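You operate a simulated robot arm through the tools that you are given. There is no shell and no other tool. Be economical: measure what you need, move in short steps, check, and stop when the job is done.

You are at the controls of a simulated two-armed robot. One attempt, no reset.

TASK
Scrub off the curry stain with soap and dry the wet patch.
Fine: use the yellow scrubber, the mint soap and the terry cloth; scrubber and cloth back. What is to be rubbed or washed off counts as gone when no trace of it is left.

It is judged by the outcome, as a careful person would: the job done as asked, and still so three seconds after it is handed in. It fails if anything else is knocked over, pushed out of place, dropped, spilled or broken. Flat cloth is picked up by pressing the open fingertips on it (5 to 10 N) and closing them slowly along it; thin cloth reads only 2 to 8 mm in the jaws.

THE ROBOT
Two 7-joint arms with two-finger parallel grippers on one trunk, on a base that drives. Base frame: it is fixed to the floor where the robot stands at the start and does not move with it; the origin is under the middle of the robot, x ahead of it, y to its left, z up. Units: mm, degrees, N and s.
The left shoulder is at the start at [60, 143, 926], the right one opposite. With the tool pointing down near the work surface each hand reaches from about 320 to 740 mm from the robot's upright axis, wherever it stands, measured 20 degrees to its own side. Places, roughly: curry stain [500, 0, 800]; wet patch [500, -100, 800]. Payload 1.57 kg a hand.
Tool frame (each hand has its own): the origin (TCP) lies between the finger pads and is the grasp point; the fingertips stand 30 mm ahead of it; z points along the fingers, y is the line along which they close. The gripper opens to 110 mm. The fingers are 24 mm wide and 12 mm thick; the gripper's body (48 by 112 mm) begins 78 mm behind the TCP.
Orientation is that of the tool frame in the base frame, as a unit quaternion [w, x, y, z]. With the fingers straight down and closing along the base's y, the tool's x points along the base's -x, its y along +y and its z along -z.

THE INTERFACE
- The arms move only by the tool move_arm. It takes "left_steps", "right_steps" or both (then of equal length, played together; a hand with none holds still); each is a list of rows, each an object (a shift or turn left out is 0, a gripper value left out holds the last) with "rotation": the turn, a rotation vector about the base's x, y, z in units of 45 degrees (1.0 is 45 degrees), a list of three; "travel": the shift along the base's x, y, z in units of 150 mm (1.0 is 150 mm), a list of three; "claw": the gripper command, from -1 (fully open) to 1 (shut), values between in proportion. In form: [{"rotation": [rx, ry, rz], "travel": [dx, dy, dz], "claw": claw}, ...]. A call has 1 to 20 rows; each row is the pose to reach, as a shift and turn from the pose commanded when the call began. A call with a number of a shift or a turn outside -1 to 1 is refused whole. A row lasts 0.2 s, in which the tool goes at most 50 mm and 8.6 degrees; a call with a longer step from one row to the next is refused whole, and so is a gripper value outside its range. A pose out of reach is approached as far as the arm can. The call stops where the force on the tool passes 40 N (or 10 N more than at its start, if that is more) or the arm is blocked; 0.2 s more then pass. The fingers move at their own pace (about 45 mm/s each) and stop on an object; they squeeze with about 40 N. The grip force told is the motor's: it shows also when the fingers shut on nothing. Time passes only in rows, and 0.2 s behind the last, so rows that repeat a pose let the fingers close. It gives the time, the measured TCP pose, the force on the tool (base axes), the opening and the grip force at its end, in the units of the frame above (readings bear some noise), with the torque about the TCP (base axes, N m) and any sound that the robot's microphone picked up, and new pictures: "views" is both (left out), scene, wrist or none (wrist: the cameras of the hands that moved).
- Cameras (640 x 400 px; columns grow to the right, rows downward): "scene" is now at [30.9, 43.3, 1547]; the picture's right is [0.49, -0.87, 0.00], its down [-0.68, -0.38, -0.63] and it looks along [0.55, 0.31, -0.78] (base axes); focal length 237 px, centre (320, 200). "left" rides on the left gripper at [70, -16, -141] in its tool frame; the picture's right is [0.23, 0.97, 0.00], its down [-0.85, 0.20, -0.48] and it looks along [-0.47, 0.11, 0.88] (tool axes); focal length 222 px, centre (320, 200). "right" rides on the right gripper at [70, 16, -141] in its tool frame; the picture's right is [-0.23, 0.97, 0.00], its down [-0.86, -0.20, -0.48] and it looks along [-0.47, -0.11, 0.88] (tool axes); focal length 222 px, centre (320, 200). There is no depth. A picture from a camera that has moved, and an enlarged one, comes with that camera's place and axes in the base frame and with its lens. The place of the scene camera against the robot may be out by one fixed shift of up to 25 mm in any direction.
- raise_lower(by): slides the trunk up (or, below 0, down) by that many mm; the arms and the scene camera ride with it, the base frame stays. It gives what a move gives, with no picture.
- roll_base(legs): drives the robot by 1 to 6 legs, each [ahead, left, turn to the left] in mm, mm and degrees, along the robot's own axes; the way and the turn of a leg run together, so that a leg with both is an arc; at most 1500 mm and 180 degrees a leg. The arms and the cameras ride along, it lands a little off, and it stops where it bumps. It gives what a move gives, and a new picture of the scene camera.
- head_to(pan, tilt): turns the head with the scene camera to pan (to the left, within 86 degrees either way) and tilt (down, from -29 to 69), counted from straight ahead of the robot. It gives what a move gives, and a new picture of the scene camera.
- close_up(camera, box): a new picture of the part [left, top, right, bottom] of that camera's present view, enlarged. No time passes.
- finish_job(): hands the job in; it is judged then, once.

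Work in short steps. Places have to be worked out from the pictures, the camera data and where the tool is seen: move nearer, look again, correct. Check each grasp and each placing, and mend what went wrong. You have 120 turns and 260 pictures in all, those below and enlarged ones among them. Open the grippers and draw the arms clear of the work before you hand the job in, unless the task says otherwise; then end with one line.

The tools are called after "Call:" by a JSON object that holds its "fn" and its "kwargs". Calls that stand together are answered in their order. move_arm: Moves the arms, as the interface text tells. Its arguments: {"type":"object","properties":{"left_steps":{"type":"array"},"right_steps":{"type":"array"},"views":{"type":"string","enum":["both","scene","wrist","none"]}},"required":[]} The other tools are called the same way: raise_lower (by) slides the trunk up or down; roll_base (legs) drives the base; head_to (pan, tilt) turns the head that bears the scene camera; close_up (camera, box) takes an enlarged picture of a part of a camera's view; finish_job () hands the job in.

At the start:

```text
clock: 0.0
left_eef_pos: [496.4, 217.2, 1093.5]
left_orientation: [-0.001, 0.001, 1.0, -0.001]
left_force: [0.4, 0.6, 0.1]
left_torque: [0.0, -0.03, -0.05]
left_opening: 109.9
left_grip_force: 0.1
right_eef_pos: [414.1, -202.9, 1103.0]
right_orientation: [0.0, 0.0, 1.0, 0.0]
right_force: [-0.3, -0.2, 0.2]
right_torque: [0.01, 0.0, -0.02]
right_opening: 109.9
right_grip_force: 0.0
trunk travel left (down, up): [-525.0, 65.0]
robot x, y, heading: [-0.3, 0.3, -0.0]
head pan, tilt: [29.5, 50.9]
```

scene: 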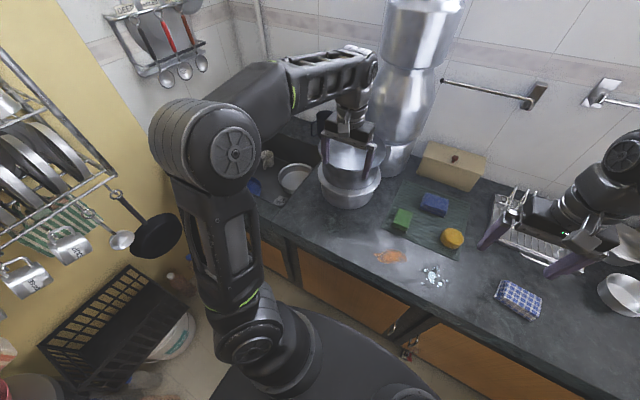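
right: 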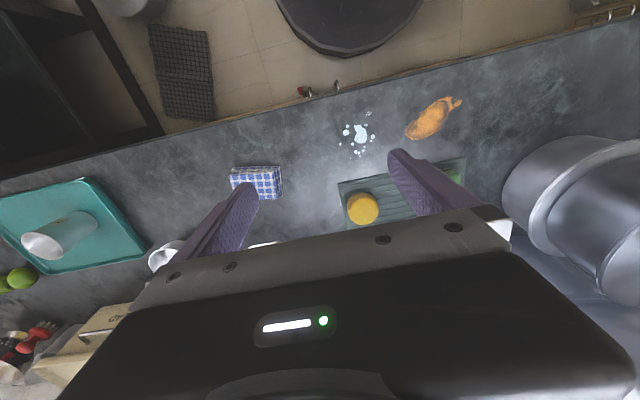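
left: 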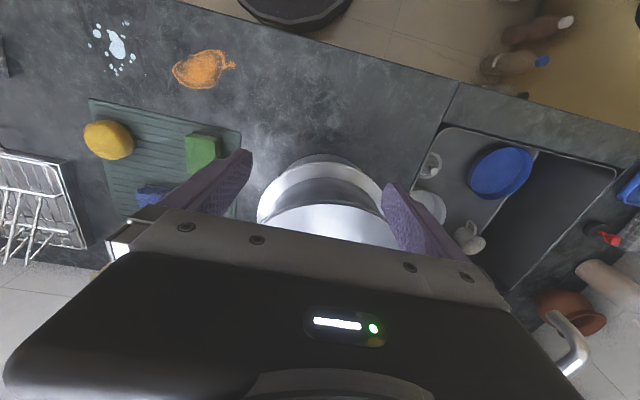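

I start with enlarged views of the work area to tell apart the scrubbers, soap and cloths.

Call:
{"fn": "close_up", "kwargs": {"camera": "scene", "box": [340, 140, 560, 330]}}

Call:
{"fn": "close_up", "kwargs": {"camera": "right", "box": [160, 80, 520, 260]}}

Call:
{"fn": "head_to", "kwargs": {"pan": -25, "tilt": 50}}

```text
2.11 times, centred on (450, 235) of scene
camera zoom: at [30.9, 43.3, 1547.0], right [0.49, -0.87, 0.0], down [-0.68, -0.38, -0.63], along [0.55, 0.31, -0.78], focal length 499 px, centre (46, 126)
```

zoom: 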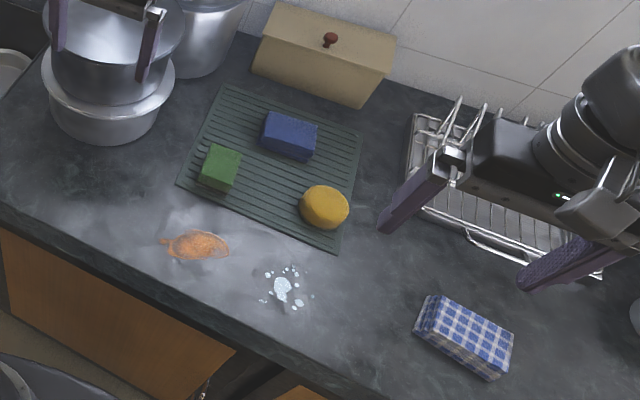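

```text
1.78 times, centred on (340, 170) of right
camera zoom: at [344.9, -185.1, 1245.3], right [0.23, 0.97, 0.0], down [0.86, -0.2, 0.48], along [0.47, -0.11, -0.88], focal length 395 px, centre (284, 253)
```

zoom: 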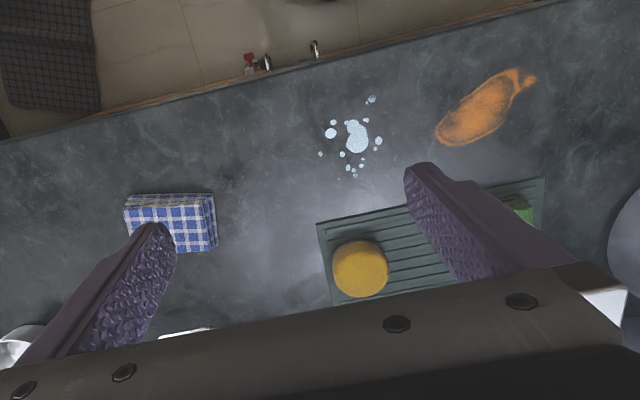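

```text
clock: 1.2
left_eef_pos: [496.6, 217.3, 1094.6]
left_orientation: [-0.001, 0.0, 1.0, -0.001]
left_force: [1.0, 0.2, 0.2]
left_torque: [-0.03, 0.0, 0.01]
left_opening: 110.1
left_grip_force: 0.1
right_eef_pos: [413.5, -202.6, 1104.5]
right_orientation: [-0.001, 0.0, 1.0, 0.0]
right_force: [0.8, 0.4, 1.0]
right_torque: [0.04, -0.03, 0.0]
right_opening: 110.2
right_grip_force: 0.1
trunk travel left (down, up): [-525.0, 65.0]
robot x, y, heading: [2.5, 2.7, 0.0]
head pan, tilt: [-25.0, 50.0]
camera scene: at [34.4, -26.7, 1548.2], right [-0.42, -0.91, 0.0], down [-0.69, 0.32, -0.64], along [0.58, -0.27, -0.77], focal length 237 px, centre (320, 200)
```

scene: 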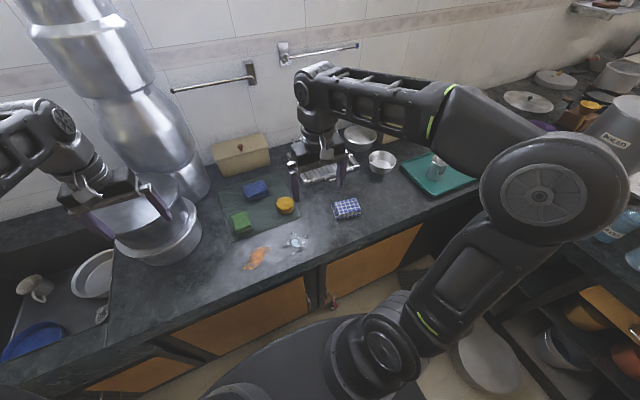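

Candidates: yellow round and green/blue blocks on the mat, a checked folded cloth. I look round for any other cloth or soap before deciding.

Call:
{"fn": "head_to", "kwargs": {"pan": -70, "tilt": 35}}

Call:
{"fn": "head_to", "kwargs": {"pan": 70, "tilt": 40}}

Call:
{"fn": "head_to", "kwargs": {"pan": 0, "tilt": 55}}

Call:
{"fn": "close_up", "kwargs": {"camera": "scene", "box": [200, 90, 440, 240]}}

Call:
{"fn": "close_up", "kwargs": {"camera": "left", "box": [0, 60, 320, 260]}}

```text
clock: 2.4
left_eef_pos: [496.8, 217.3, 1093.3]
left_orientation: [0.0, 0.0, 1.0, 0.0]
left_force: [0.1, 0.5, -1.1]
left_torque: [-0.04, 0.0, -0.05]
left_opening: 109.9
left_grip_force: 0.0
right_eef_pos: [414.0, -201.8, 1102.7]
right_orientation: [0.0, 0.0, 1.0, 0.0]
right_force: [-0.3, 0.3, 0.2]
right_torque: [-0.01, 0.01, -0.02]
right_opening: 110.0
right_grip_force: 0.1
trunk travel left (down, up): [-525.0, 65.0]
robot x, y, heading: [-2.8, 2.8, -0.2]
head pan, tilt: [-70.0, 35.0]
camera scene: at [-5.2, -76.9, 1569.9], right [-0.94, -0.34, 0.0], down [-0.2, 0.54, -0.82], along [0.28, -0.77, -0.57], focal length 237 px, centre (320, 200)
```

scene: 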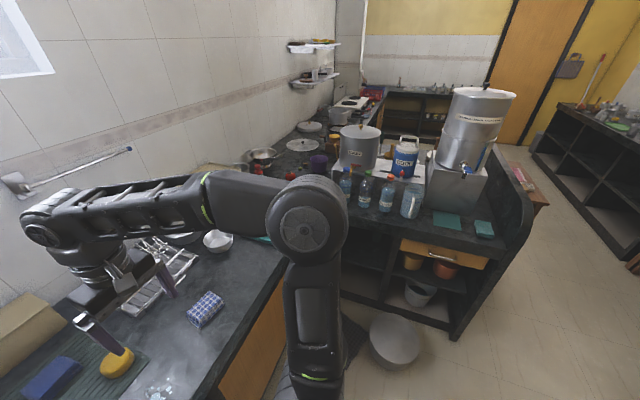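

```text
clock: 4.6
left_eef_pos: [497.2, 218.0, 1094.6]
left_orientation: [0.0, 0.0, 1.0, 0.0]
left_force: [-0.2, 0.4, 0.4]
left_torque: [-0.02, -0.01, -0.01]
left_opening: 110.0
left_grip_force: 0.0
right_eef_pos: [414.3, -202.8, 1103.9]
right_orientation: [0.0, 0.0, 1.0, 0.001]
right_force: [-0.5, 0.8, 0.0]
right_torque: [-0.04, 0.0, 0.0]
right_opening: 109.8
right_grip_force: 0.0
trunk travel left (down, up): [-525.0, 65.0]
robot x, y, heading: [2.2, 0.8, -0.1]
head pan, tilt: [70.0, 40.0]
camera scene: at [-6.2, 85.7, 1562.4], right [0.94, -0.34, 0.0], down [-0.22, -0.6, -0.77], along [0.26, 0.72, -0.64], focal length 237 px, centre (320, 200)
```

scene: 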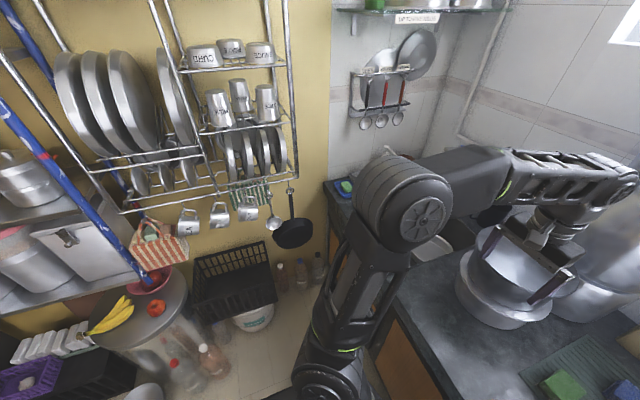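

```text
clock: 6.0
left_eef_pos: [496.2, 216.6, 1095.2]
left_orientation: [0.0, 0.0, 1.0, 0.0]
left_force: [-0.7, -0.1, 0.5]
left_torque: [0.0, 0.03, 0.01]
left_opening: 109.9
left_grip_force: 0.0
right_eef_pos: [414.1, -203.0, 1104.8]
right_orientation: [0.0, 0.0, 1.0, -0.001]
right_force: [-0.5, 0.4, 0.3]
right_torque: [-0.01, -0.01, -0.01]
right_opening: 109.9
right_grip_force: 0.0
trunk travel left (down, up): [-525.0, 65.0]
robot x, y, heading: [-2.9, -1.1, 0.1]
head pan, tilt: [0.0, 55.0]
camera scene: at [36.7, 5.9, 1541.7], right [0.0, -1.0, 0.0], down [-0.82, 0.0, -0.57], along [0.57, 0.0, -0.82], focal length 237 px, centre (320, 200)
```

scene: 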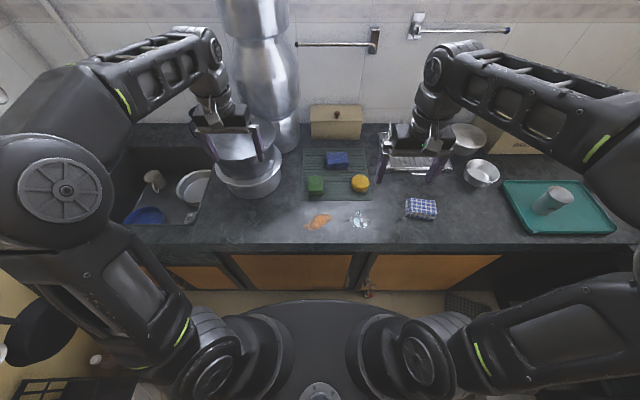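

```text
2.67 times, centred on (320, 165) of scene
camera zoom: at [36.7, 5.9, 1541.7], right [0.0, -1.0, 0.0], down [-0.82, 0.0, -0.57], along [0.57, 0.0, -0.82], focal length 632 px, centre (320, 293)
```

zoom: 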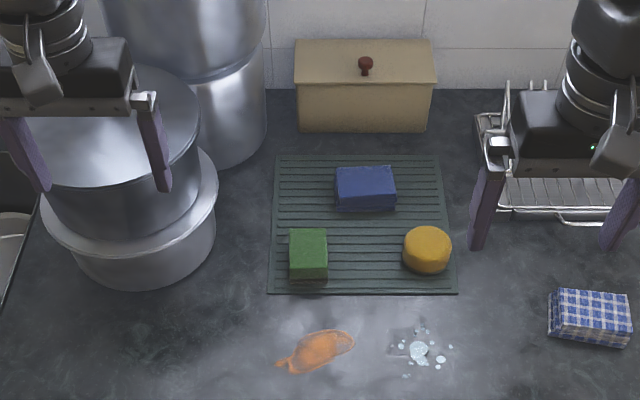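

```text
2.00 times, centred on (160, 160) of left
camera zoom: at [427.0, 201.6, 1235.5], right [-0.23, 0.97, 0.0], down [0.85, 0.2, 0.48], along [0.47, 0.11, -0.88], focal length 444 px, centre (640, 280)
```

zoom: 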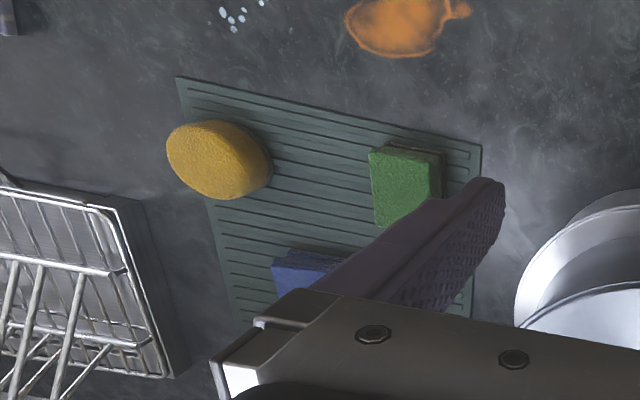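

The three blocks look like sponges (yellow, blue, green), so soap and perhaps another cloth must be elsewhere, possibly in the lidded box. I look around more closely.

Call:
{"fn": "head_to", "kwargs": {"pan": -45, "tilt": 40}}

Call:
{"fn": "close_up", "kwargs": {"camera": "scene", "box": [0, 120, 320, 320]}}

Call:
{"fn": "close_up", "kwargs": {"camera": "scene", "box": [320, 100, 640, 300]}}

Call:
{"fn": "head_to", "kwargs": {"pan": 50, "tilt": 40}}

Call:
{"fn": "close_up", "kwargs": {"camera": "left", "box": [380, 100, 640, 300]}}

```text
clock: 7.1
left_eef_pos: [496.9, 217.2, 1093.5]
left_orientation: [0.0, 0.0, 1.0, 0.0]
left_force: [0.1, -0.1, 0.7]
left_torque: [0.03, -0.03, 0.04]
left_opening: 109.9
left_grip_force: 0.1
right_eef_pos: [414.1, -202.7, 1104.6]
right_orientation: [0.0, 0.0, 1.0, 0.001]
right_force: [0.1, 1.0, -0.5]
right_torque: [-0.02, -0.01, 0.0]
right_opening: 110.0
right_grip_force: 0.1
trunk travel left (down, up): [-525.0, 65.0]
robot x, y, heading: [-2.9, 0.4, -0.1]
head pan, tilt: [-45.0, 40.0]
camera scene: at [24.8, -54.3, 1562.4], right [-0.71, -0.71, 0.0], down [-0.46, 0.45, -0.77], along [0.54, -0.54, -0.64], focal length 237 px, centre (320, 200)
```

scene: 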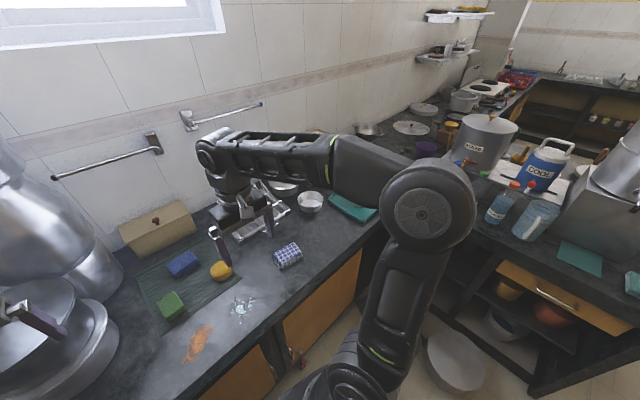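

```text
2.00 times, centred on (160, 220) of scene
camera zoom: at [24.8, -54.3, 1562.4], right [-0.71, -0.71, 0.0], down [-0.46, 0.45, -0.77], along [0.54, -0.54, -0.64], focal length 474 px, centre (640, 160)
```

zoom: 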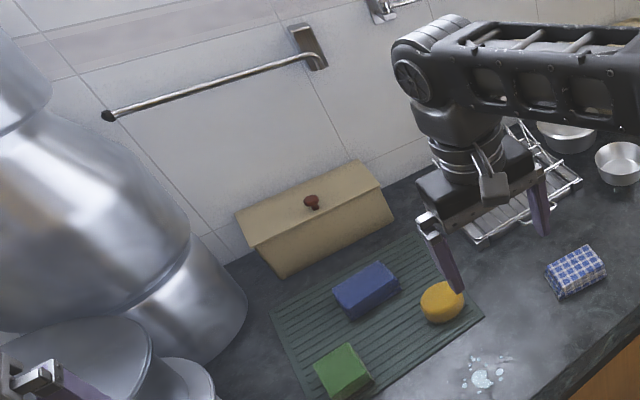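

```text
2.00 times, centred on (480, 200) of scene
camera zoom: at [24.8, -54.3, 1562.4], right [-0.71, -0.71, 0.0], down [-0.46, 0.45, -0.77], along [0.54, -0.54, -0.64], focal length 474 px, centre (0, 200)
```

zoom: 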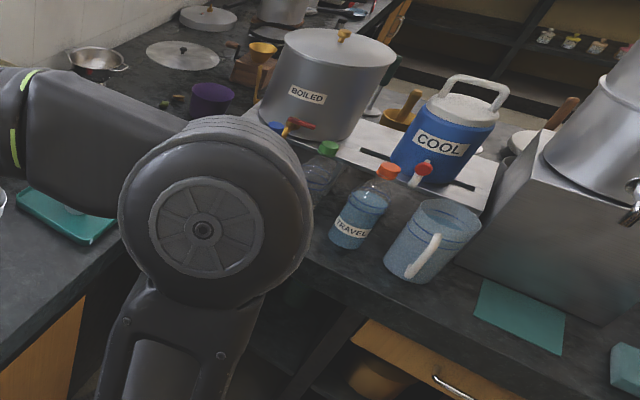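

```text
clock: 8.8
left_eef_pos: [498.2, 217.1, 1093.5]
left_orientation: [0.0, 0.0, 1.0, 0.0]
left_force: [-0.2, 0.2, 0.3]
left_torque: [0.02, -0.03, 0.0]
left_opening: 109.9
left_grip_force: 0.1
right_eef_pos: [414.7, -202.8, 1104.5]
right_orientation: [0.001, -0.001, 1.0, 0.0]
right_force: [-0.4, -0.6, -0.3]
right_torque: [0.0, 0.0, 0.01]
right_opening: 109.9
right_grip_force: 0.1
trunk travel left (down, up): [-525.0, 65.0]
robot x, y, heading: [-0.9, -1.3, -0.1]
head pan, tilt: [50.0, 40.0]
camera scene: at [19.3, 70.9, 1562.4], right [0.77, -0.64, 0.0], down [-0.41, -0.49, -0.77], along [0.49, 0.59, -0.64], focal length 237 px, centre (320, 200)
```

scene: 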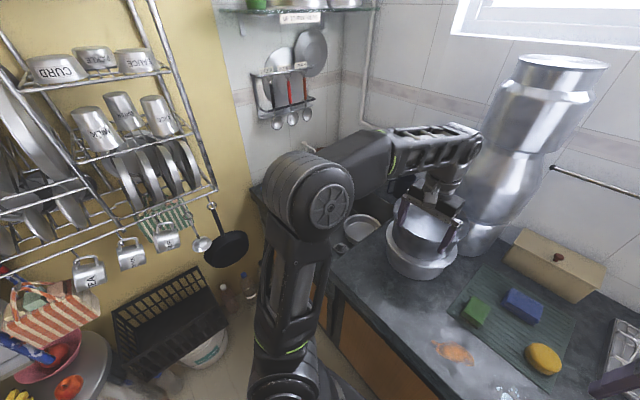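

```text
2.00 times, centred on (510, 200) of left
camera zoom: at [427.0, 201.6, 1235.5], right [-0.23, 0.97, 0.0], down [0.85, 0.2, 0.48], along [0.47, 0.11, -0.88], focal length 444 px, centre (-60, 200)
```

zoom: 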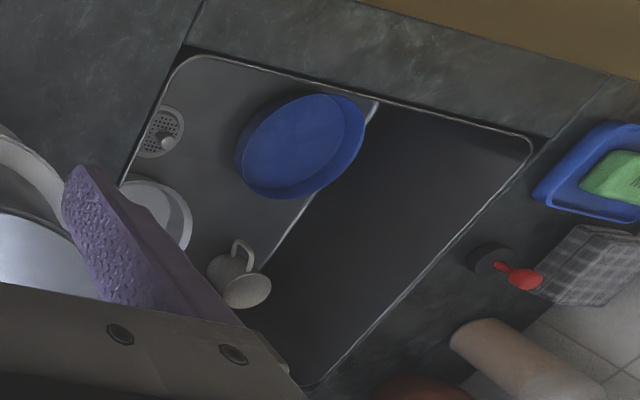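

There is a green item in a blue dish beyond the sink and something labelled on a glass shelf; I look at both.

Call:
{"fn": "head_to", "kwargs": {"pan": 50, "tilt": 15}}

Call:
{"fn": "close_up", "kwargs": {"camera": "scene", "box": [200, 60, 440, 210]}}

Call:
{"fn": "head_to", "kwargs": {"pan": 70, "tilt": 35}}

Call:
{"fn": "close_up", "kwargs": {"camera": "scene", "box": [310, 140, 470, 240]}}

Call:
{"fn": "close_up", "kwargs": {"camera": "left", "box": [540, 140, 640, 220]}}

Call:
{"fn": "close_up", "kwargs": {"camera": "right", "box": [0, 240, 160, 380]}}

```text
clock: 9.7
left_eef_pos: [497.2, 217.4, 1094.5]
left_orientation: [0.0, -0.001, 1.0, 0.0]
left_force: [-0.6, 0.1, 0.0]
left_torque: [-0.01, 0.01, 0.01]
left_opening: 109.8
left_grip_force: 0.0
right_eef_pos: [415.3, -202.5, 1103.3]
right_orientation: [0.001, 0.001, 1.0, -0.001]
right_force: [-1.2, 0.0, -0.5]
right_torque: [-0.04, -0.04, -0.03]
right_opening: 110.0
right_grip_force: 0.1
trunk travel left (down, up): [-525.0, 65.0]
robot x, y, heading: [-0.3, -0.1, 0.0]
head pan, tilt: [50.0, 15.0]
camera scene: at [24.7, 77.4, 1601.9], right [0.77, -0.64, 0.0], down [-0.17, -0.2, -0.97], along [0.62, 0.74, -0.26], focal length 237 px, centre (320, 200)
```

scene: 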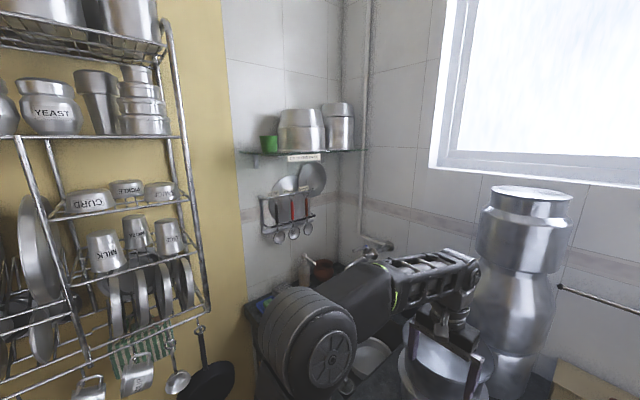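

```text
2.67 times, centred on (320, 135) of scene
camera zoom: at [24.7, 77.4, 1601.9], right [0.77, -0.64, 0.0], down [-0.17, -0.2, -0.97], along [0.62, 0.74, -0.26], focal length 632 px, centre (320, 373)
```

zoom: 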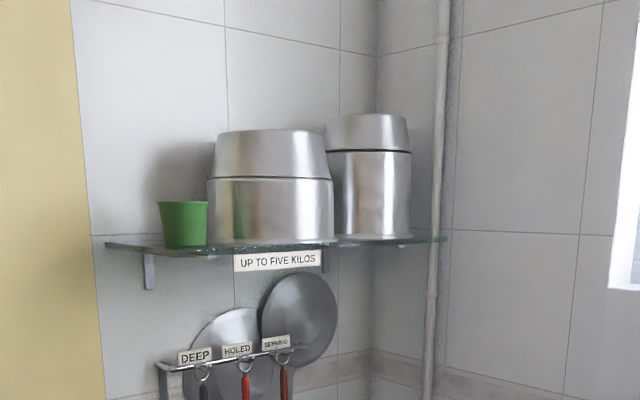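

```text
clock: 10.5
left_eef_pos: [496.8, 216.8, 1094.0]
left_orientation: [0.0, 0.001, 1.0, 0.0]
left_force: [1.0, -0.7, 0.2]
left_torque: [0.0, -0.01, -0.03]
left_opening: 110.0
left_grip_force: 0.1
right_eef_pos: [414.3, -202.0, 1103.4]
right_orientation: [0.0, 0.0, 1.0, 0.0]
right_force: [-0.6, -0.6, -0.5]
right_torque: [-0.01, -0.02, -0.02]
right_opening: 110.1
right_grip_force: 0.0
trunk travel left (down, up): [-525.0, 65.0]
robot x, y, heading: [-2.0, 0.9, -0.0]
head pan, tilt: [70.0, 35.0]
camera scene: at [-5.2, 88.5, 1570.0], right [0.94, -0.34, 0.0], down [-0.2, -0.54, -0.82], along [0.28, 0.77, -0.57], focal length 237 px, centre (320, 200)
```

scene: 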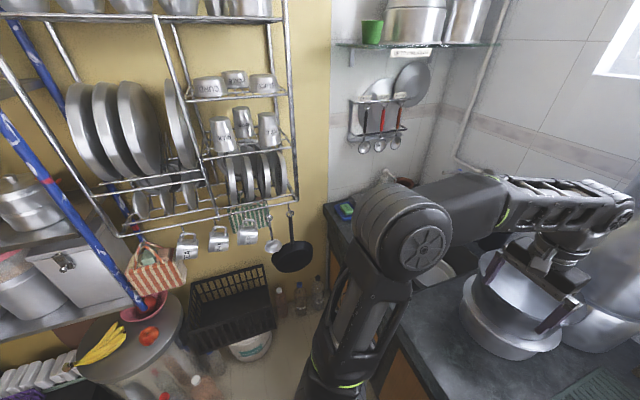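

```text
4.00 times, centred on (390, 190) of scene
camera zoom: at [-5.2, 88.5, 1570.0], right [0.94, -0.34, 0.0], down [-0.2, -0.54, -0.82], along [0.28, 0.77, -0.57], focal length 948 px, centre (40, 240)
```

zoom: 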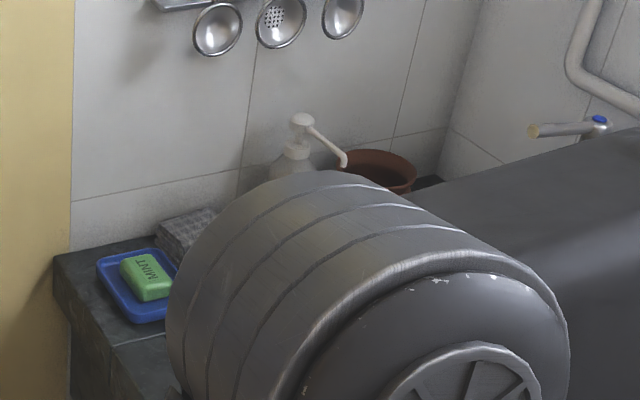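

```text
5.00 times, centred on (590, 180) of left
camera zoom: at [427.0, 201.6, 1235.5], right [-0.23, 0.97, 0.0], down [0.85, 0.2, 0.48], along [0.47, 0.11, -0.88], focal length 1111 px, centre (-1030, 300)
```

zoom: 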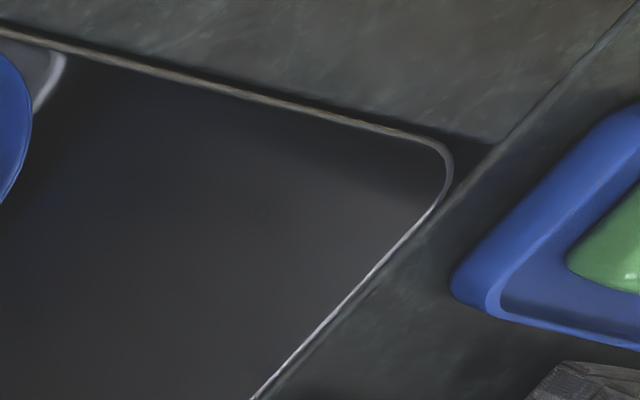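

```text
2.86 times, centred on (80, 310) of right
camera zoom: at [345.0, -185.1, 1245.3], right [0.23, 0.97, 0.0], down [0.86, -0.2, 0.48], along [0.47, -0.11, -0.88], focal length 635 px, centre (1006, -114)
```

zoom: 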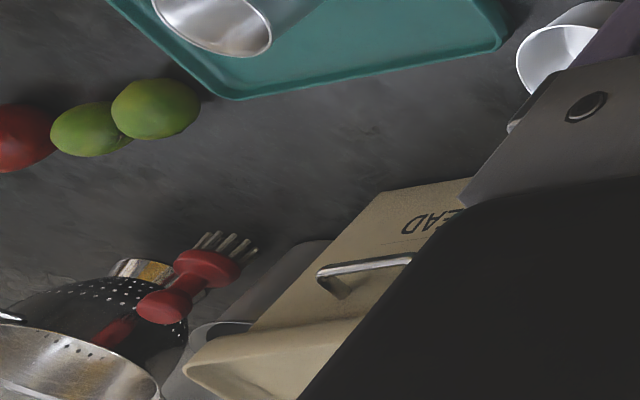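

The soap bar marked MINT sits in a blue dish past the sink at about [450, 950], with a grey folded cloth next to it. First I take the yellow scrubber (about [611, -146]) with the left hand; I shift the base right so that it lies in front of that hand.

Call:
{"fn": "roll_base", "kwargs": {"legs": [[0, -215, 0]]}}

Call:
{"fn": "head_to", "kwargs": {"pan": 10, "tilt": 55}}

```text
clock: 12.2
left_eef_pos: [496.9, 2.0, 1095.9]
left_orientation: [0.0, 0.001, 1.0, 0.0]
left_force: [0.4, -0.2, 0.5]
left_torque: [0.01, 0.02, -0.01]
left_opening: 110.0
left_grip_force: 0.1
right_eef_pos: [414.2, -418.2, 1103.7]
right_orientation: [0.0, 0.002, 1.0, 0.001]
right_force: [0.4, -0.1, -0.2]
right_torque: [0.02, 0.0, 0.01]
right_opening: 110.0
right_grip_force: 0.0
trunk travel left (down, up): [-525.0, 65.0]
robot x, y, heading: [-0.8, -215.1, -0.3]
head pan, tilt: [70.0, 35.0]
camera scene: at [-5.3, -126.3, 1570.1], right [0.94, -0.34, 0.0], down [-0.2, -0.54, -0.82], along [0.28, 0.77, -0.57], focal length 237 px, centre (320, 200)
```

scene: 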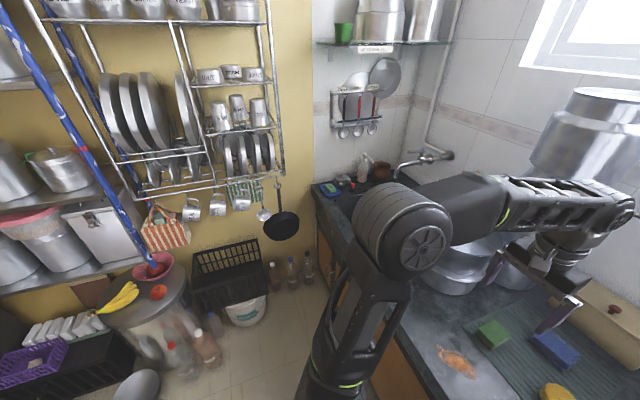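

```text
clock: 13.5
left_eef_pos: [495.9, 2.1, 1095.7]
left_orientation: [-0.001, 0.0, 1.0, 0.0]
left_force: [0.2, 0.6, 0.6]
left_torque: [-0.02, -0.02, -0.01]
left_opening: 110.0
left_grip_force: 0.1
right_eef_pos: [414.2, -417.2, 1102.5]
right_orientation: [0.001, 0.002, 1.0, 0.0]
right_force: [0.3, 1.2, -0.1]
right_torque: [0.01, -0.01, -0.04]
right_opening: 110.0
right_grip_force: 0.1
trunk travel left (down, up): [-525.0, 65.0]
robot x, y, heading: [-2.0, -217.2, -0.3]
head pan, tilt: [10.0, 55.0]
camera scene: at [35.4, -195.1, 1541.7], right [0.17, -0.99, 0.0], down [-0.81, -0.14, -0.57], along [0.57, 0.1, -0.82], focal length 237 px, centre (320, 200)
```

scene: 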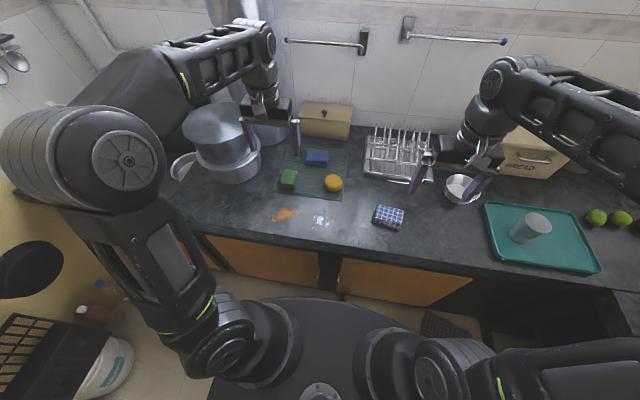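

Now the left hand goes above the scrubber at z≈945; also an enlarged view of the soap corner isn't possible here, so a look at the checked cloth.

Call:
{"fn": "close_up", "kwargs": {"camera": "scene", "box": [350, 180, 430, 240]}}

Call:
{"fn": "move_arm", "kwargs": {"left_steps": [{"travel": [0.13, -0.17, -0.16], "claw": -1}, {"travel": [0.26, -0.33, -0.33]}, {"travel": [0.39, -0.49, -0.5]}, {"travel": [0.52, -0.65, -0.66]}, {"travel": [0.64, -0.81, -0.83]}, {"travel": [0.76, -0.97, -1.0]}, {"travel": [0.76, -0.97, -1.0]}]}}

```text
6.67 times, centred on (390, 210) of scene
camera zoom: at [35.4, -195.1, 1541.7], right [0.17, -0.99, 0.0], down [-0.81, -0.14, -0.57], along [0.57, 0.1, -0.82], focal length 1581 px, centre (-147, 133)
```

zoom: 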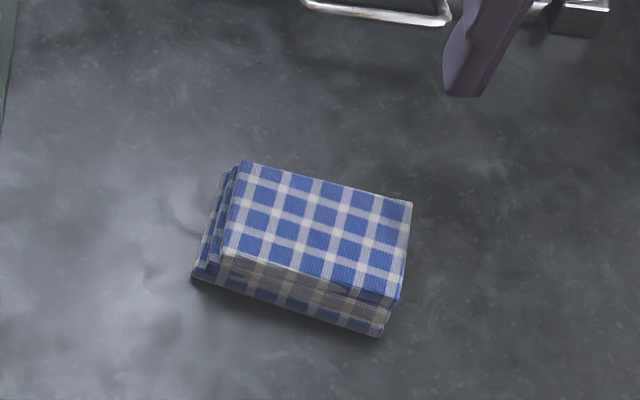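

```text
clock: 15.1
left_eef_pos: [614.2, -142.6, 942.9]
left_orientation: [0.001, 0.001, 1.0, 0.001]
left_force: [-0.1, 1.1, -0.8]
left_torque: [0.0, -0.04, -0.03]
left_opening: 109.6
left_grip_force: 0.1
right_eef_pos: [414.2, -417.7, 1104.1]
right_orientation: [0.0, 0.001, 1.0, 0.0]
right_force: [-0.3, 1.1, -0.3]
right_torque: [-0.01, -0.02, 0.01]
right_opening: 110.1
right_grip_force: 0.1
trunk travel left (down, up): [-525.0, 65.0]
robot x, y, heading: [-2.1, -214.5, -0.3]
head pan, tilt: [10.0, 55.0]
camera scene: at [34.9, -194.9, 1541.8], right [0.17, -0.99, 0.0], down [-0.81, -0.14, -0.57], along [0.57, 0.1, -0.82], focal length 237 px, centre (320, 200)
camera left: at [544.8, -157.8, 1084.2], right [-0.23, 0.97, 0.0], down [0.86, 0.2, 0.48], along [0.47, 0.11, -0.88], focal length 222 px, centre (320, 200)
```

scene: 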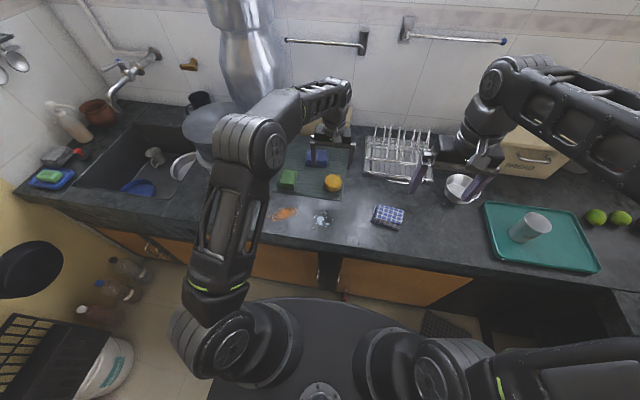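
left: 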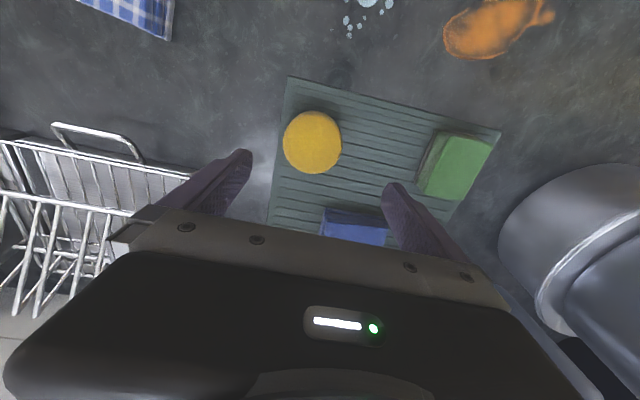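

The soap corner is now visible: I enlarge it. Scrubber works out at about [606, -151]; I lower to z≈850 around it.

Call:
{"fn": "close_up", "kwargs": {"camera": "scene", "box": [10, 90, 130, 200]}}

Call:
{"fn": "move_arm", "kwargs": {"left_steps": [{"travel": [-0.05, -0.06, -0.2]}, {"travel": [-0.05, -0.06, -0.4]}, {"travel": [-0.05, -0.06, -0.55]}, {"travel": [-0.05, -0.06, -0.62]}, {"travel": [-0.05, -0.06, -0.62]}]}}

```text
3.64 times, centred on (70, 145) of scene
camera zoom: at [34.9, -194.9, 1541.8], right [0.17, -0.99, 0.0], down [-0.81, -0.14, -0.57], along [0.57, 0.1, -0.82], focal length 862 px, centre (1229, 400)
```

zoom: 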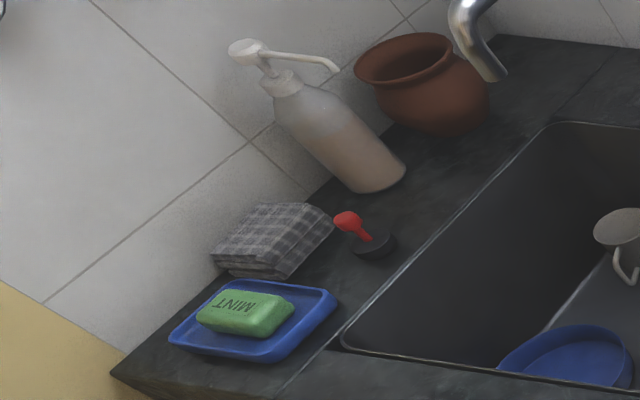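

```text
clock: 16.3
left_eef_pos: [604.1, -151.6, 850.1]
left_orientation: [-0.001, 0.001, 1.0, 0.001]
left_force: [-0.7, 0.4, -0.3]
left_torque: [0.0, 0.03, 0.0]
left_opening: 110.0
left_grip_force: 0.1
right_eef_pos: [414.5, -417.3, 1104.0]
right_orientation: [0.0, 0.001, 1.0, 0.0]
right_force: [-0.6, -0.4, 0.0]
right_torque: [0.0, -0.02, 0.0]
right_opening: 110.3
right_grip_force: 0.0
trunk travel left (down, up): [-525.0, 65.0]
robot x, y, heading: [0.6, -213.2, -0.3]
head pan, tilt: [10.0, 55.0]
camera scene: at [35.4, -195.2, 1541.7], right [0.17, -0.99, 0.0], down [-0.81, -0.14, -0.57], along [0.57, 0.1, -0.82], focal length 237 px, centre (320, 200)
camera left: at [535.1, -167.0, 991.8], right [-0.22, 0.97, 0.0], down [0.86, 0.2, 0.48], along [0.47, 0.11, -0.88], focal length 222 px, centre (320, 200)
```

scene: 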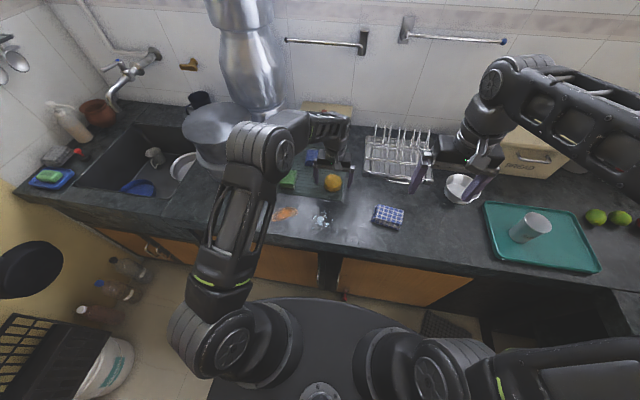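
left: 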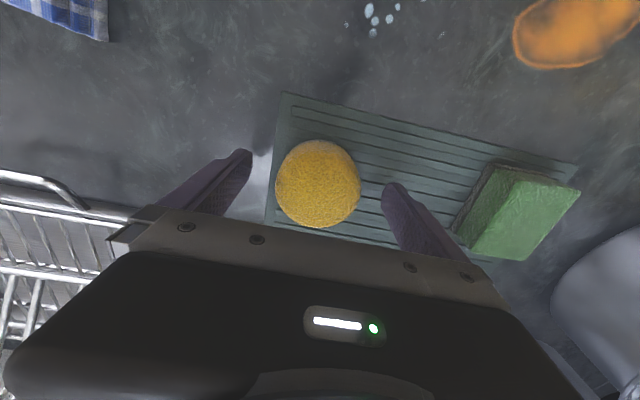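

Tool is centred on the scrubber. Close slowly and check.

Call:
{"fn": "move_arm", "kwargs": {"left_steps": [{"claw": 1}, {"claw": 1}, {"claw": 1}, {"claw": 1}, {"claw": 1}, {"claw": 1}], "views": "wrist"}}

```text
clock: 17.7
left_eef_pos: [605.8, -151.3, 851.7]
left_orientation: [0.0, 0.001, 1.0, 0.0]
left_force: [0.1, -0.7, 0.4]
left_torque: [-0.07, -0.01, 0.0]
left_opening: 65.5
left_grip_force: 39.6
right_eef_pos: [412.7, -417.5, 1103.4]
right_orientation: [-0.001, 0.001, 1.0, -0.001]
right_force: [-0.7, -0.1, 0.0]
right_torque: [0.0, -0.01, 0.02]
right_opening: 110.1
right_grip_force: 0.0
trunk travel left (down, up): [-525.0, 65.0]
robot x, y, heading: [2.2, -214.1, -0.3]
head pan, tilt: [10.0, 55.0]
camera left: at [535.2, -167.0, 992.1], right [-0.22, 0.97, 0.0], down [0.86, 0.2, 0.48], along [0.47, 0.11, -0.88], focal length 222 px, centre (320, 200)
```

left: 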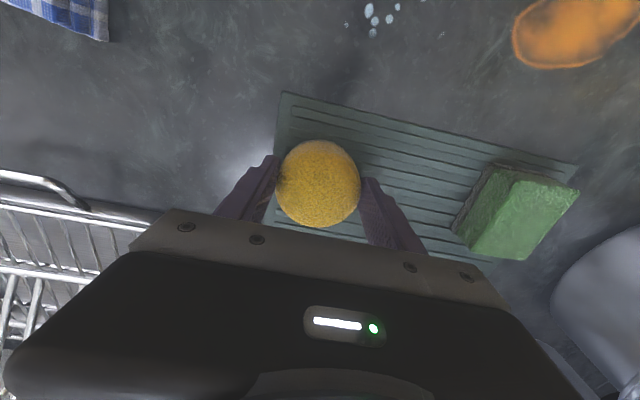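

Scrubber held (65.5 mm, grasp TCP [605, -151, 851]). Lift and draw back to the carrying pose.

Call:
{"fn": "move_arm", "kwargs": {"left_steps": [{"travel": [0, 0, 0.2]}, {"travel": [0, 0, 0.5]}, {"travel": [0, 0, 0.8]}, {"travel": [-0.05, 0.15, 1.0]}, {"travel": [-0.2, 0.4, 1.0]}, {"travel": [-0.35, 0.65, 1.0]}, {"travel": [-0.5, 0.85, 1.0]}, {"travel": [-0.7, 1.0, 1.0]}], "views": "none"}}

Call:
{"fn": "move_arm", "kwargs": {"left_steps": [{"travel": [0, 0, 0.3]}, {"travel": [0, 0, 0.63]}, {"travel": [0, 0, 0.63]}], "views": "wrist"}}

Call:
{"fn": "head_to", "kwargs": {"pan": 60, "tilt": 45}}

```text
clock: 19.5
left_eef_pos: [494.1, 0.3, 1005.0]
left_orientation: [0.001, 0.003, 1.0, -0.001]
left_force: [-0.5, 0.6, -0.1]
left_torque: [-0.01, -0.01, -0.01]
left_opening: 65.7
left_grip_force: 39.8
right_eef_pos: [413.1, -418.2, 1104.0]
right_orientation: [0.0, 0.002, 1.0, 0.001]
right_force: [0.9, 0.2, -0.6]
right_torque: [0.02, -0.04, -0.01]
right_opening: 110.0
right_grip_force: 0.1
trunk travel left (down, up): [-525.0, 65.0]
robot x, y, heading: [-2.2, -212.6, -0.1]
head pan, tilt: [10.0, 55.0]
```

```text
clock: 20.3
left_eef_pos: [496.7, -1.1, 1098.3]
left_orientation: [-0.001, 0.002, 1.0, 0.001]
left_force: [0.1, 0.0, -0.6]
left_torque: [0.0, -0.03, -0.02]
left_opening: 65.6
left_grip_force: 40.2
right_eef_pos: [413.2, -417.8, 1104.2]
right_orientation: [0.0, 0.001, 1.0, 0.0]
right_force: [0.2, -0.4, -0.2]
right_torque: [-0.02, -0.01, 0.0]
right_opening: 110.2
right_grip_force: 0.1
trunk travel left (down, up): [-525.0, 65.0]
robot x, y, heading: [-0.3, -212.9, -0.3]
head pan, tilt: [10.0, 55.0]
camera left: at [426.9, -16.8, 1238.7], right [-0.23, 0.97, 0.0], down [0.86, 0.2, 0.48], along [0.47, 0.11, -0.88], focal length 222 px, centre (320, 200)
```

left: 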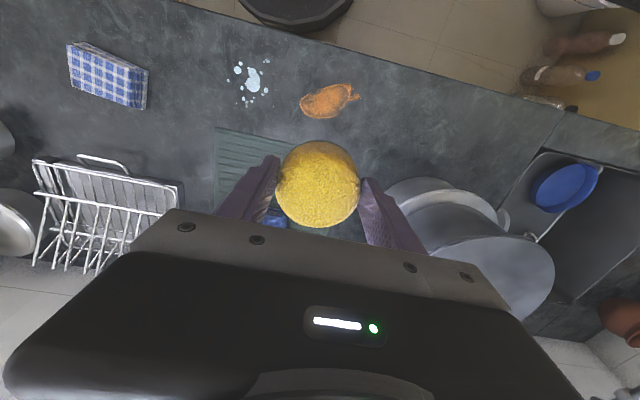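

```text
clock: 21.5
left_eef_pos: [496.0, -2.2, 1097.3]
left_orientation: [0.0, 0.001, 1.0, 0.0]
left_force: [-0.1, -0.1, 0.0]
left_torque: [-0.01, -0.02, 0.0]
left_opening: 65.4
left_grip_force: 39.7
right_eef_pos: [414.0, -417.2, 1104.3]
right_orientation: [0.0, 0.002, 1.0, 0.0]
right_force: [-0.9, 0.1, 0.1]
right_torque: [-0.01, 0.0, -0.01]
right_opening: 109.9
right_grip_force: 0.1
trunk travel left (down, up): [-525.0, 65.0]
robot x, y, heading: [-0.3, -214.0, 0.2]
head pan, tilt: [60.0, 45.0]
camera scene: at [5.3, -137.2, 1555.1], right [0.86, -0.5, 0.0], down [-0.36, -0.61, -0.71], along [0.36, 0.61, -0.71], focal length 237 px, centre (320, 200)
```

scene: 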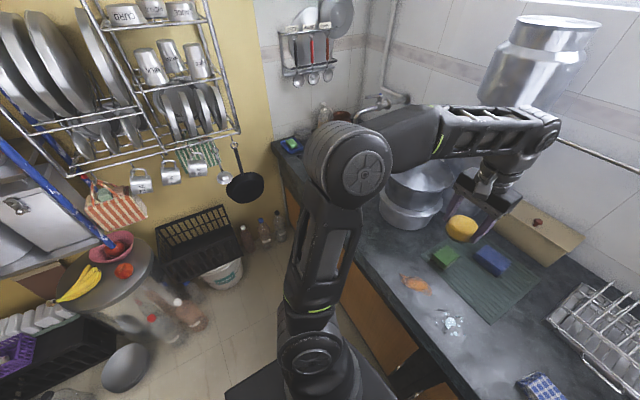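

Soap is at about [462, 968]. I drive left 620 mm along the counter (hand height clears the pots) and look.

Call:
{"fn": "roll_base", "kwargs": {"legs": [[0, 620, 0]]}}

```text
clock: 24.9
left_eef_pos: [499.8, 609.3, 1097.8]
left_orientation: [0.0, 0.002, 1.0, 0.001]
left_force: [-0.6, 0.5, -0.4]
left_torque: [-0.01, 0.0, -0.05]
left_opening: 65.4
left_grip_force: 40.1
right_eef_pos: [416.2, 194.8, 1102.9]
right_orientation: [0.0, 0.004, 1.0, 0.0]
right_force: [0.2, 0.7, 0.5]
right_torque: [0.0, -0.02, -0.02]
right_opening: 109.9
right_grip_force: 0.0
trunk travel left (down, up): [-525.0, 65.0]
robot x, y, heading: [3.8, 399.9, -0.4]
head pan, tilt: [60.0, 45.0]
camera scene: at [8.2, 475.7, 1555.1], right [0.86, -0.51, 0.0], down [-0.36, -0.61, -0.71], along [0.36, 0.61, -0.71], focal length 237 px, centre (320, 200)
```

scene: 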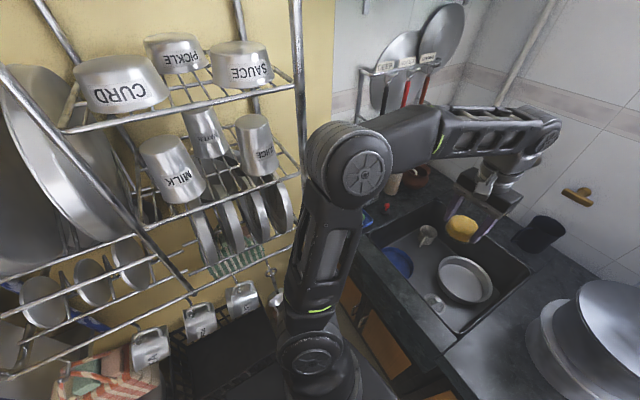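

The dish rack (front edge around y≈770, x≤150) is near the elbow. I turn the robot 22° right to bring the elbow away from it; soap stays in reach of the left shoulder.

Call:
{"fn": "roll_base", "kwargs": {"legs": [[0, 0, -22]]}}

Call:
{"fn": "head_to", "kwargs": {"pan": 75, "tilt": 50}}

```text
clock: 26.5
left_eef_pos: [542.2, 412.1, 1098.1]
left_orientation: [0.0, 0.189, 0.982, 0.0]
left_force: [-0.2, 0.1, -0.8]
left_torque: [0.03, -0.03, -0.01]
left_opening: 65.4
left_grip_force: 40.0
right_eef_pos: [312.8, 55.5, 1103.8]
right_orientation: [0.0, 0.19, 0.982, 0.0]
right_force: [-0.1, 0.5, 1.3]
right_torque: [0.01, 0.02, 0.01]
right_opening: 110.1
right_grip_force: 0.0
trunk travel left (down, up): [-525.0, 65.0]
robot x, y, heading: [3.0, 399.2, -22.0]
head pan, tilt: [60.0, 45.0]
camera scene: at [33.1, 465.6, 1555.2], right [0.62, -0.79, 0.0], down [-0.56, -0.44, -0.71], along [0.56, 0.44, -0.71], focal length 237 px, centre (320, 200)
```

scene: 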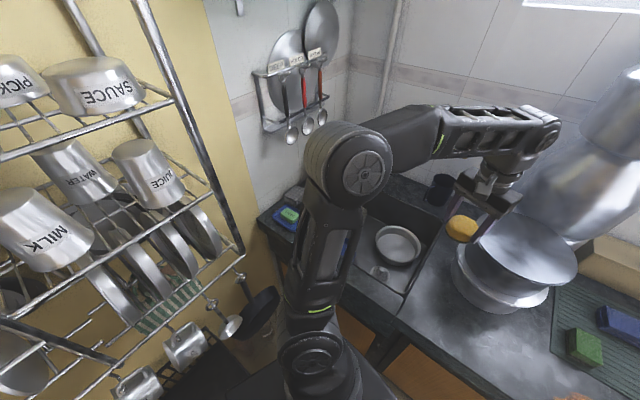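

```text
clock: 27.2
left_eef_pos: [542.6, 411.3, 1096.2]
left_orientation: [0.0, 0.188, 0.982, 0.0]
left_force: [0.6, 0.1, -0.1]
left_torque: [0.0, 0.01, 0.05]
left_opening: 65.4
left_grip_force: 39.9
right_eef_pos: [312.2, 57.2, 1102.6]
right_orientation: [0.0, 0.191, 0.982, 0.0]
right_force: [0.3, 0.6, -0.5]
right_torque: [0.0, -0.01, -0.02]
right_opening: 110.3
right_grip_force: 0.0
trunk travel left (down, up): [-525.0, 65.0]
robot x, y, heading: [3.4, 398.7, -21.8]
head pan, tilt: [75.0, 50.0]
camera scene: at [15.5, 477.3, 1548.3], right [0.8, -0.6, 0.0], down [-0.46, -0.61, -0.64], along [0.39, 0.51, -0.77], focal length 237 px, centre (320, 200)
```

scene: 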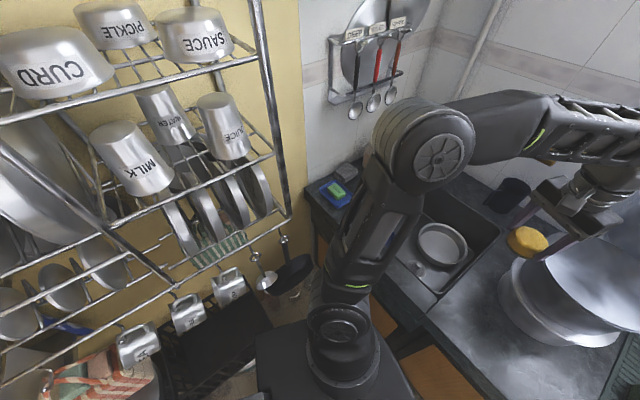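

Arm clear of the rack now. I look closely at the soap and the grey cloth.

Call:
{"fn": "close_up", "kwargs": {"camera": "scene", "box": [300, 145, 380, 215]}}

```text
5.71 times, centred on (340, 180) of scene
camera zoom: at [15.5, 477.3, 1548.3], right [0.8, -0.6, 0.0], down [-0.46, -0.61, -0.64], along [0.39, 0.51, -0.77], focal length 1355 px, centre (206, 314)
```

zoom: 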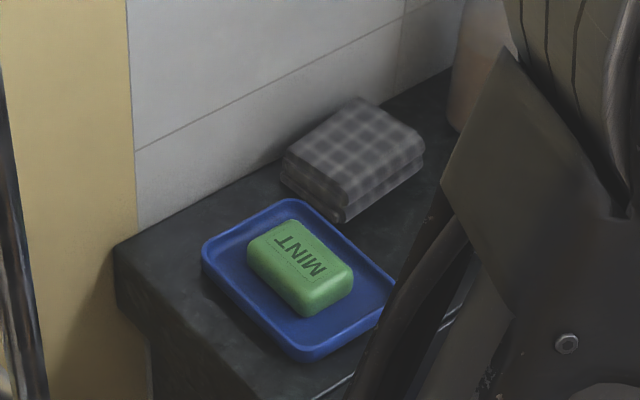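

Next the left hand travels toward the soap at carrying height, in stages.

Call:
{"fn": "move_arm", "kwargs": {"left_steps": [{"travel": [-0.03, 0.28, 0]}, {"travel": [-0.07, 0.56, 0]}, {"travel": [-0.11, 0.84, 0]}, {"travel": [-0.14, 1.0, 0]}], "views": "none"}}

Call:
{"fn": "move_arm", "kwargs": {"left_steps": [{"travel": [-0.03, 0.28, 0]}, {"travel": [-0.07, 0.56, 0]}, {"travel": [-0.11, 0.84, 0]}, {"travel": [-0.14, 1.0, 0]}], "views": "both"}}

```text
clock: 28.2
left_eef_pos: [521.3, 562.7, 1098.2]
left_orientation: [0.0, 0.19, 0.982, 0.0]
left_force: [-0.6, -0.4, 0.2]
left_torque: [0.0, 0.0, -0.01]
left_opening: 65.4
left_grip_force: 39.6
right_eef_pos: [312.0, 55.9, 1104.1]
right_orientation: [0.0, 0.19, 0.982, 0.0]
right_force: [0.6, 1.3, -0.8]
right_torque: [0.02, 0.01, -0.04]
right_opening: 110.1
right_grip_force: 0.0
trunk travel left (down, up): [-525.0, 65.0]
robot x, y, heading: [2.1, 399.0, -21.7]
head pan, tilt: [75.0, 50.0]
```

```text
clock: 29.2
left_eef_pos: [501.2, 711.9, 1098.2]
left_orientation: [0.001, 0.19, 0.982, -0.001]
left_force: [0.9, 0.1, -0.2]
left_torque: [-0.02, 0.01, 0.0]
left_opening: 65.4
left_grip_force: 40.2
right_eef_pos: [310.8, 57.6, 1104.7]
right_orientation: [0.0, 0.19, 0.982, 0.0]
right_force: [0.5, 0.9, 0.1]
right_torque: [0.01, -0.01, 0.0]
right_opening: 110.2
right_grip_force: 0.0
trunk travel left (down, up): [-525.0, 65.0]
robot x, y, heading: [3.3, 399.0, -22.0]
head pan, tilt: [75.0, 50.0]
camera scene: at [15.3, 477.5, 1548.2], right [0.8, -0.6, 0.0], down [-0.46, -0.61, -0.64], along [0.39, 0.51, -0.77], focal length 237 px, centre (320, 200)
camera left: at [431.2, 724.2, 1239.1], right [0.15, 0.99, 0.0], down [0.87, -0.13, 0.48], along [0.47, -0.07, -0.88], focal length 222 px, centre (320, 200)
```

scene: 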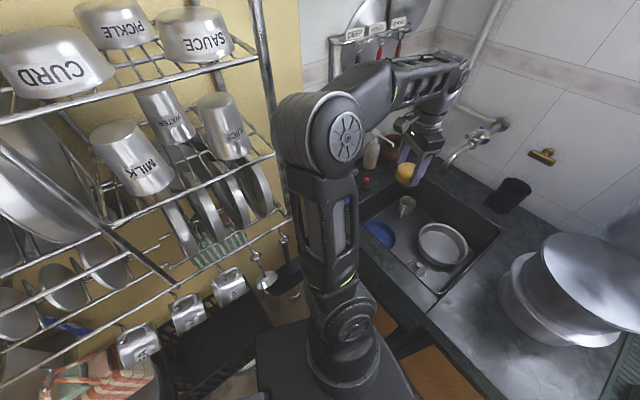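
left: 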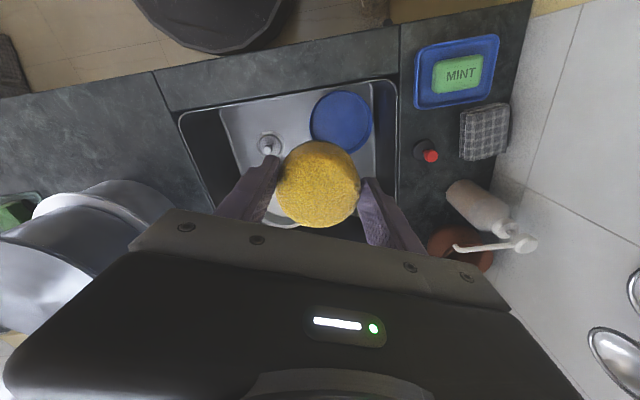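

The elbow comes too near the rack post (≈[160, 787]) this way. I turn the robot further right to about −35° and shift it 35 mm right so the elbow stays well off the rack when reaching the soap.

Call:
{"fn": "roll_base", "kwargs": {"legs": [[0, 0, -13], [20, -29, 0]]}}

Call:
{"fn": "head_to", "kwargs": {"pan": 86, "tilt": 50}}

```text
clock: 30.9
left_eef_pos: [559.8, 552.6, 1098.6]
left_orientation: [0.0, 0.302, 0.953, 0.0]
left_force: [-0.4, -1.1, -0.3]
left_torque: [0.07, 0.0, 0.01]
left_opening: 65.7
left_grip_force: 40.0
right_eef_pos: [224.6, -42.0, 1103.3]
right_orientation: [0.0, 0.302, 0.953, 0.001]
right_force: [-0.1, -0.1, -0.7]
right_torque: [0.06, -0.02, -0.01]
right_opening: 110.1
right_grip_force: 0.0
trunk travel left (down, up): [-525.0, 65.0]
robot x, y, heading: [0.2, 365.6, -35.2]
head pan, tilt: [75.0, 50.0]
camera scene: at [31.1, 433.8, 1548.3], right [0.64, -0.77, 0.0], down [-0.59, -0.49, -0.64], along [0.49, 0.41, -0.77], focal length 237 px, centre (320, 200)
```

scene: 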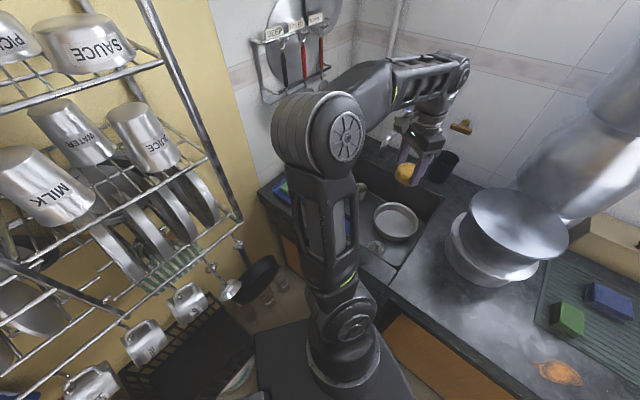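

```text
clock: 31.6
left_eef_pos: [559.4, 555.8, 1098.5]
left_orientation: [0.0, 0.302, 0.953, 0.0]
left_force: [0.4, -0.5, -0.6]
left_torque: [0.01, 0.0, -0.03]
left_opening: 65.4
left_grip_force: 39.9
right_eef_pos: [224.2, -39.8, 1104.0]
right_orientation: [0.0, 0.301, 0.954, 0.0]
right_force: [0.2, 1.0, -0.4]
right_torque: [-0.03, 0.01, 0.03]
right_opening: 110.0
right_grip_force: 0.1
trunk travel left (down, up): [-525.0, 65.0]
robot x, y, heading: [3.4, 365.3, -35.0]
head pan, tilt: [85.9, 50.0]
camera scene: at [20.8, 446.8, 1548.2], right [0.78, -0.63, 0.0], down [-0.48, -0.59, -0.64], along [0.41, 0.5, -0.77], focal length 237 px, centre (320, 200)
```

scene: 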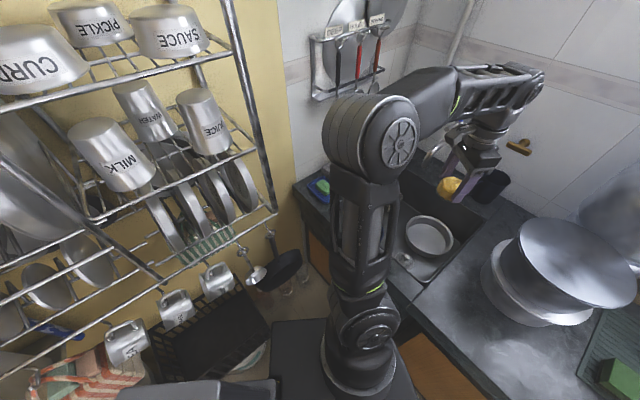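

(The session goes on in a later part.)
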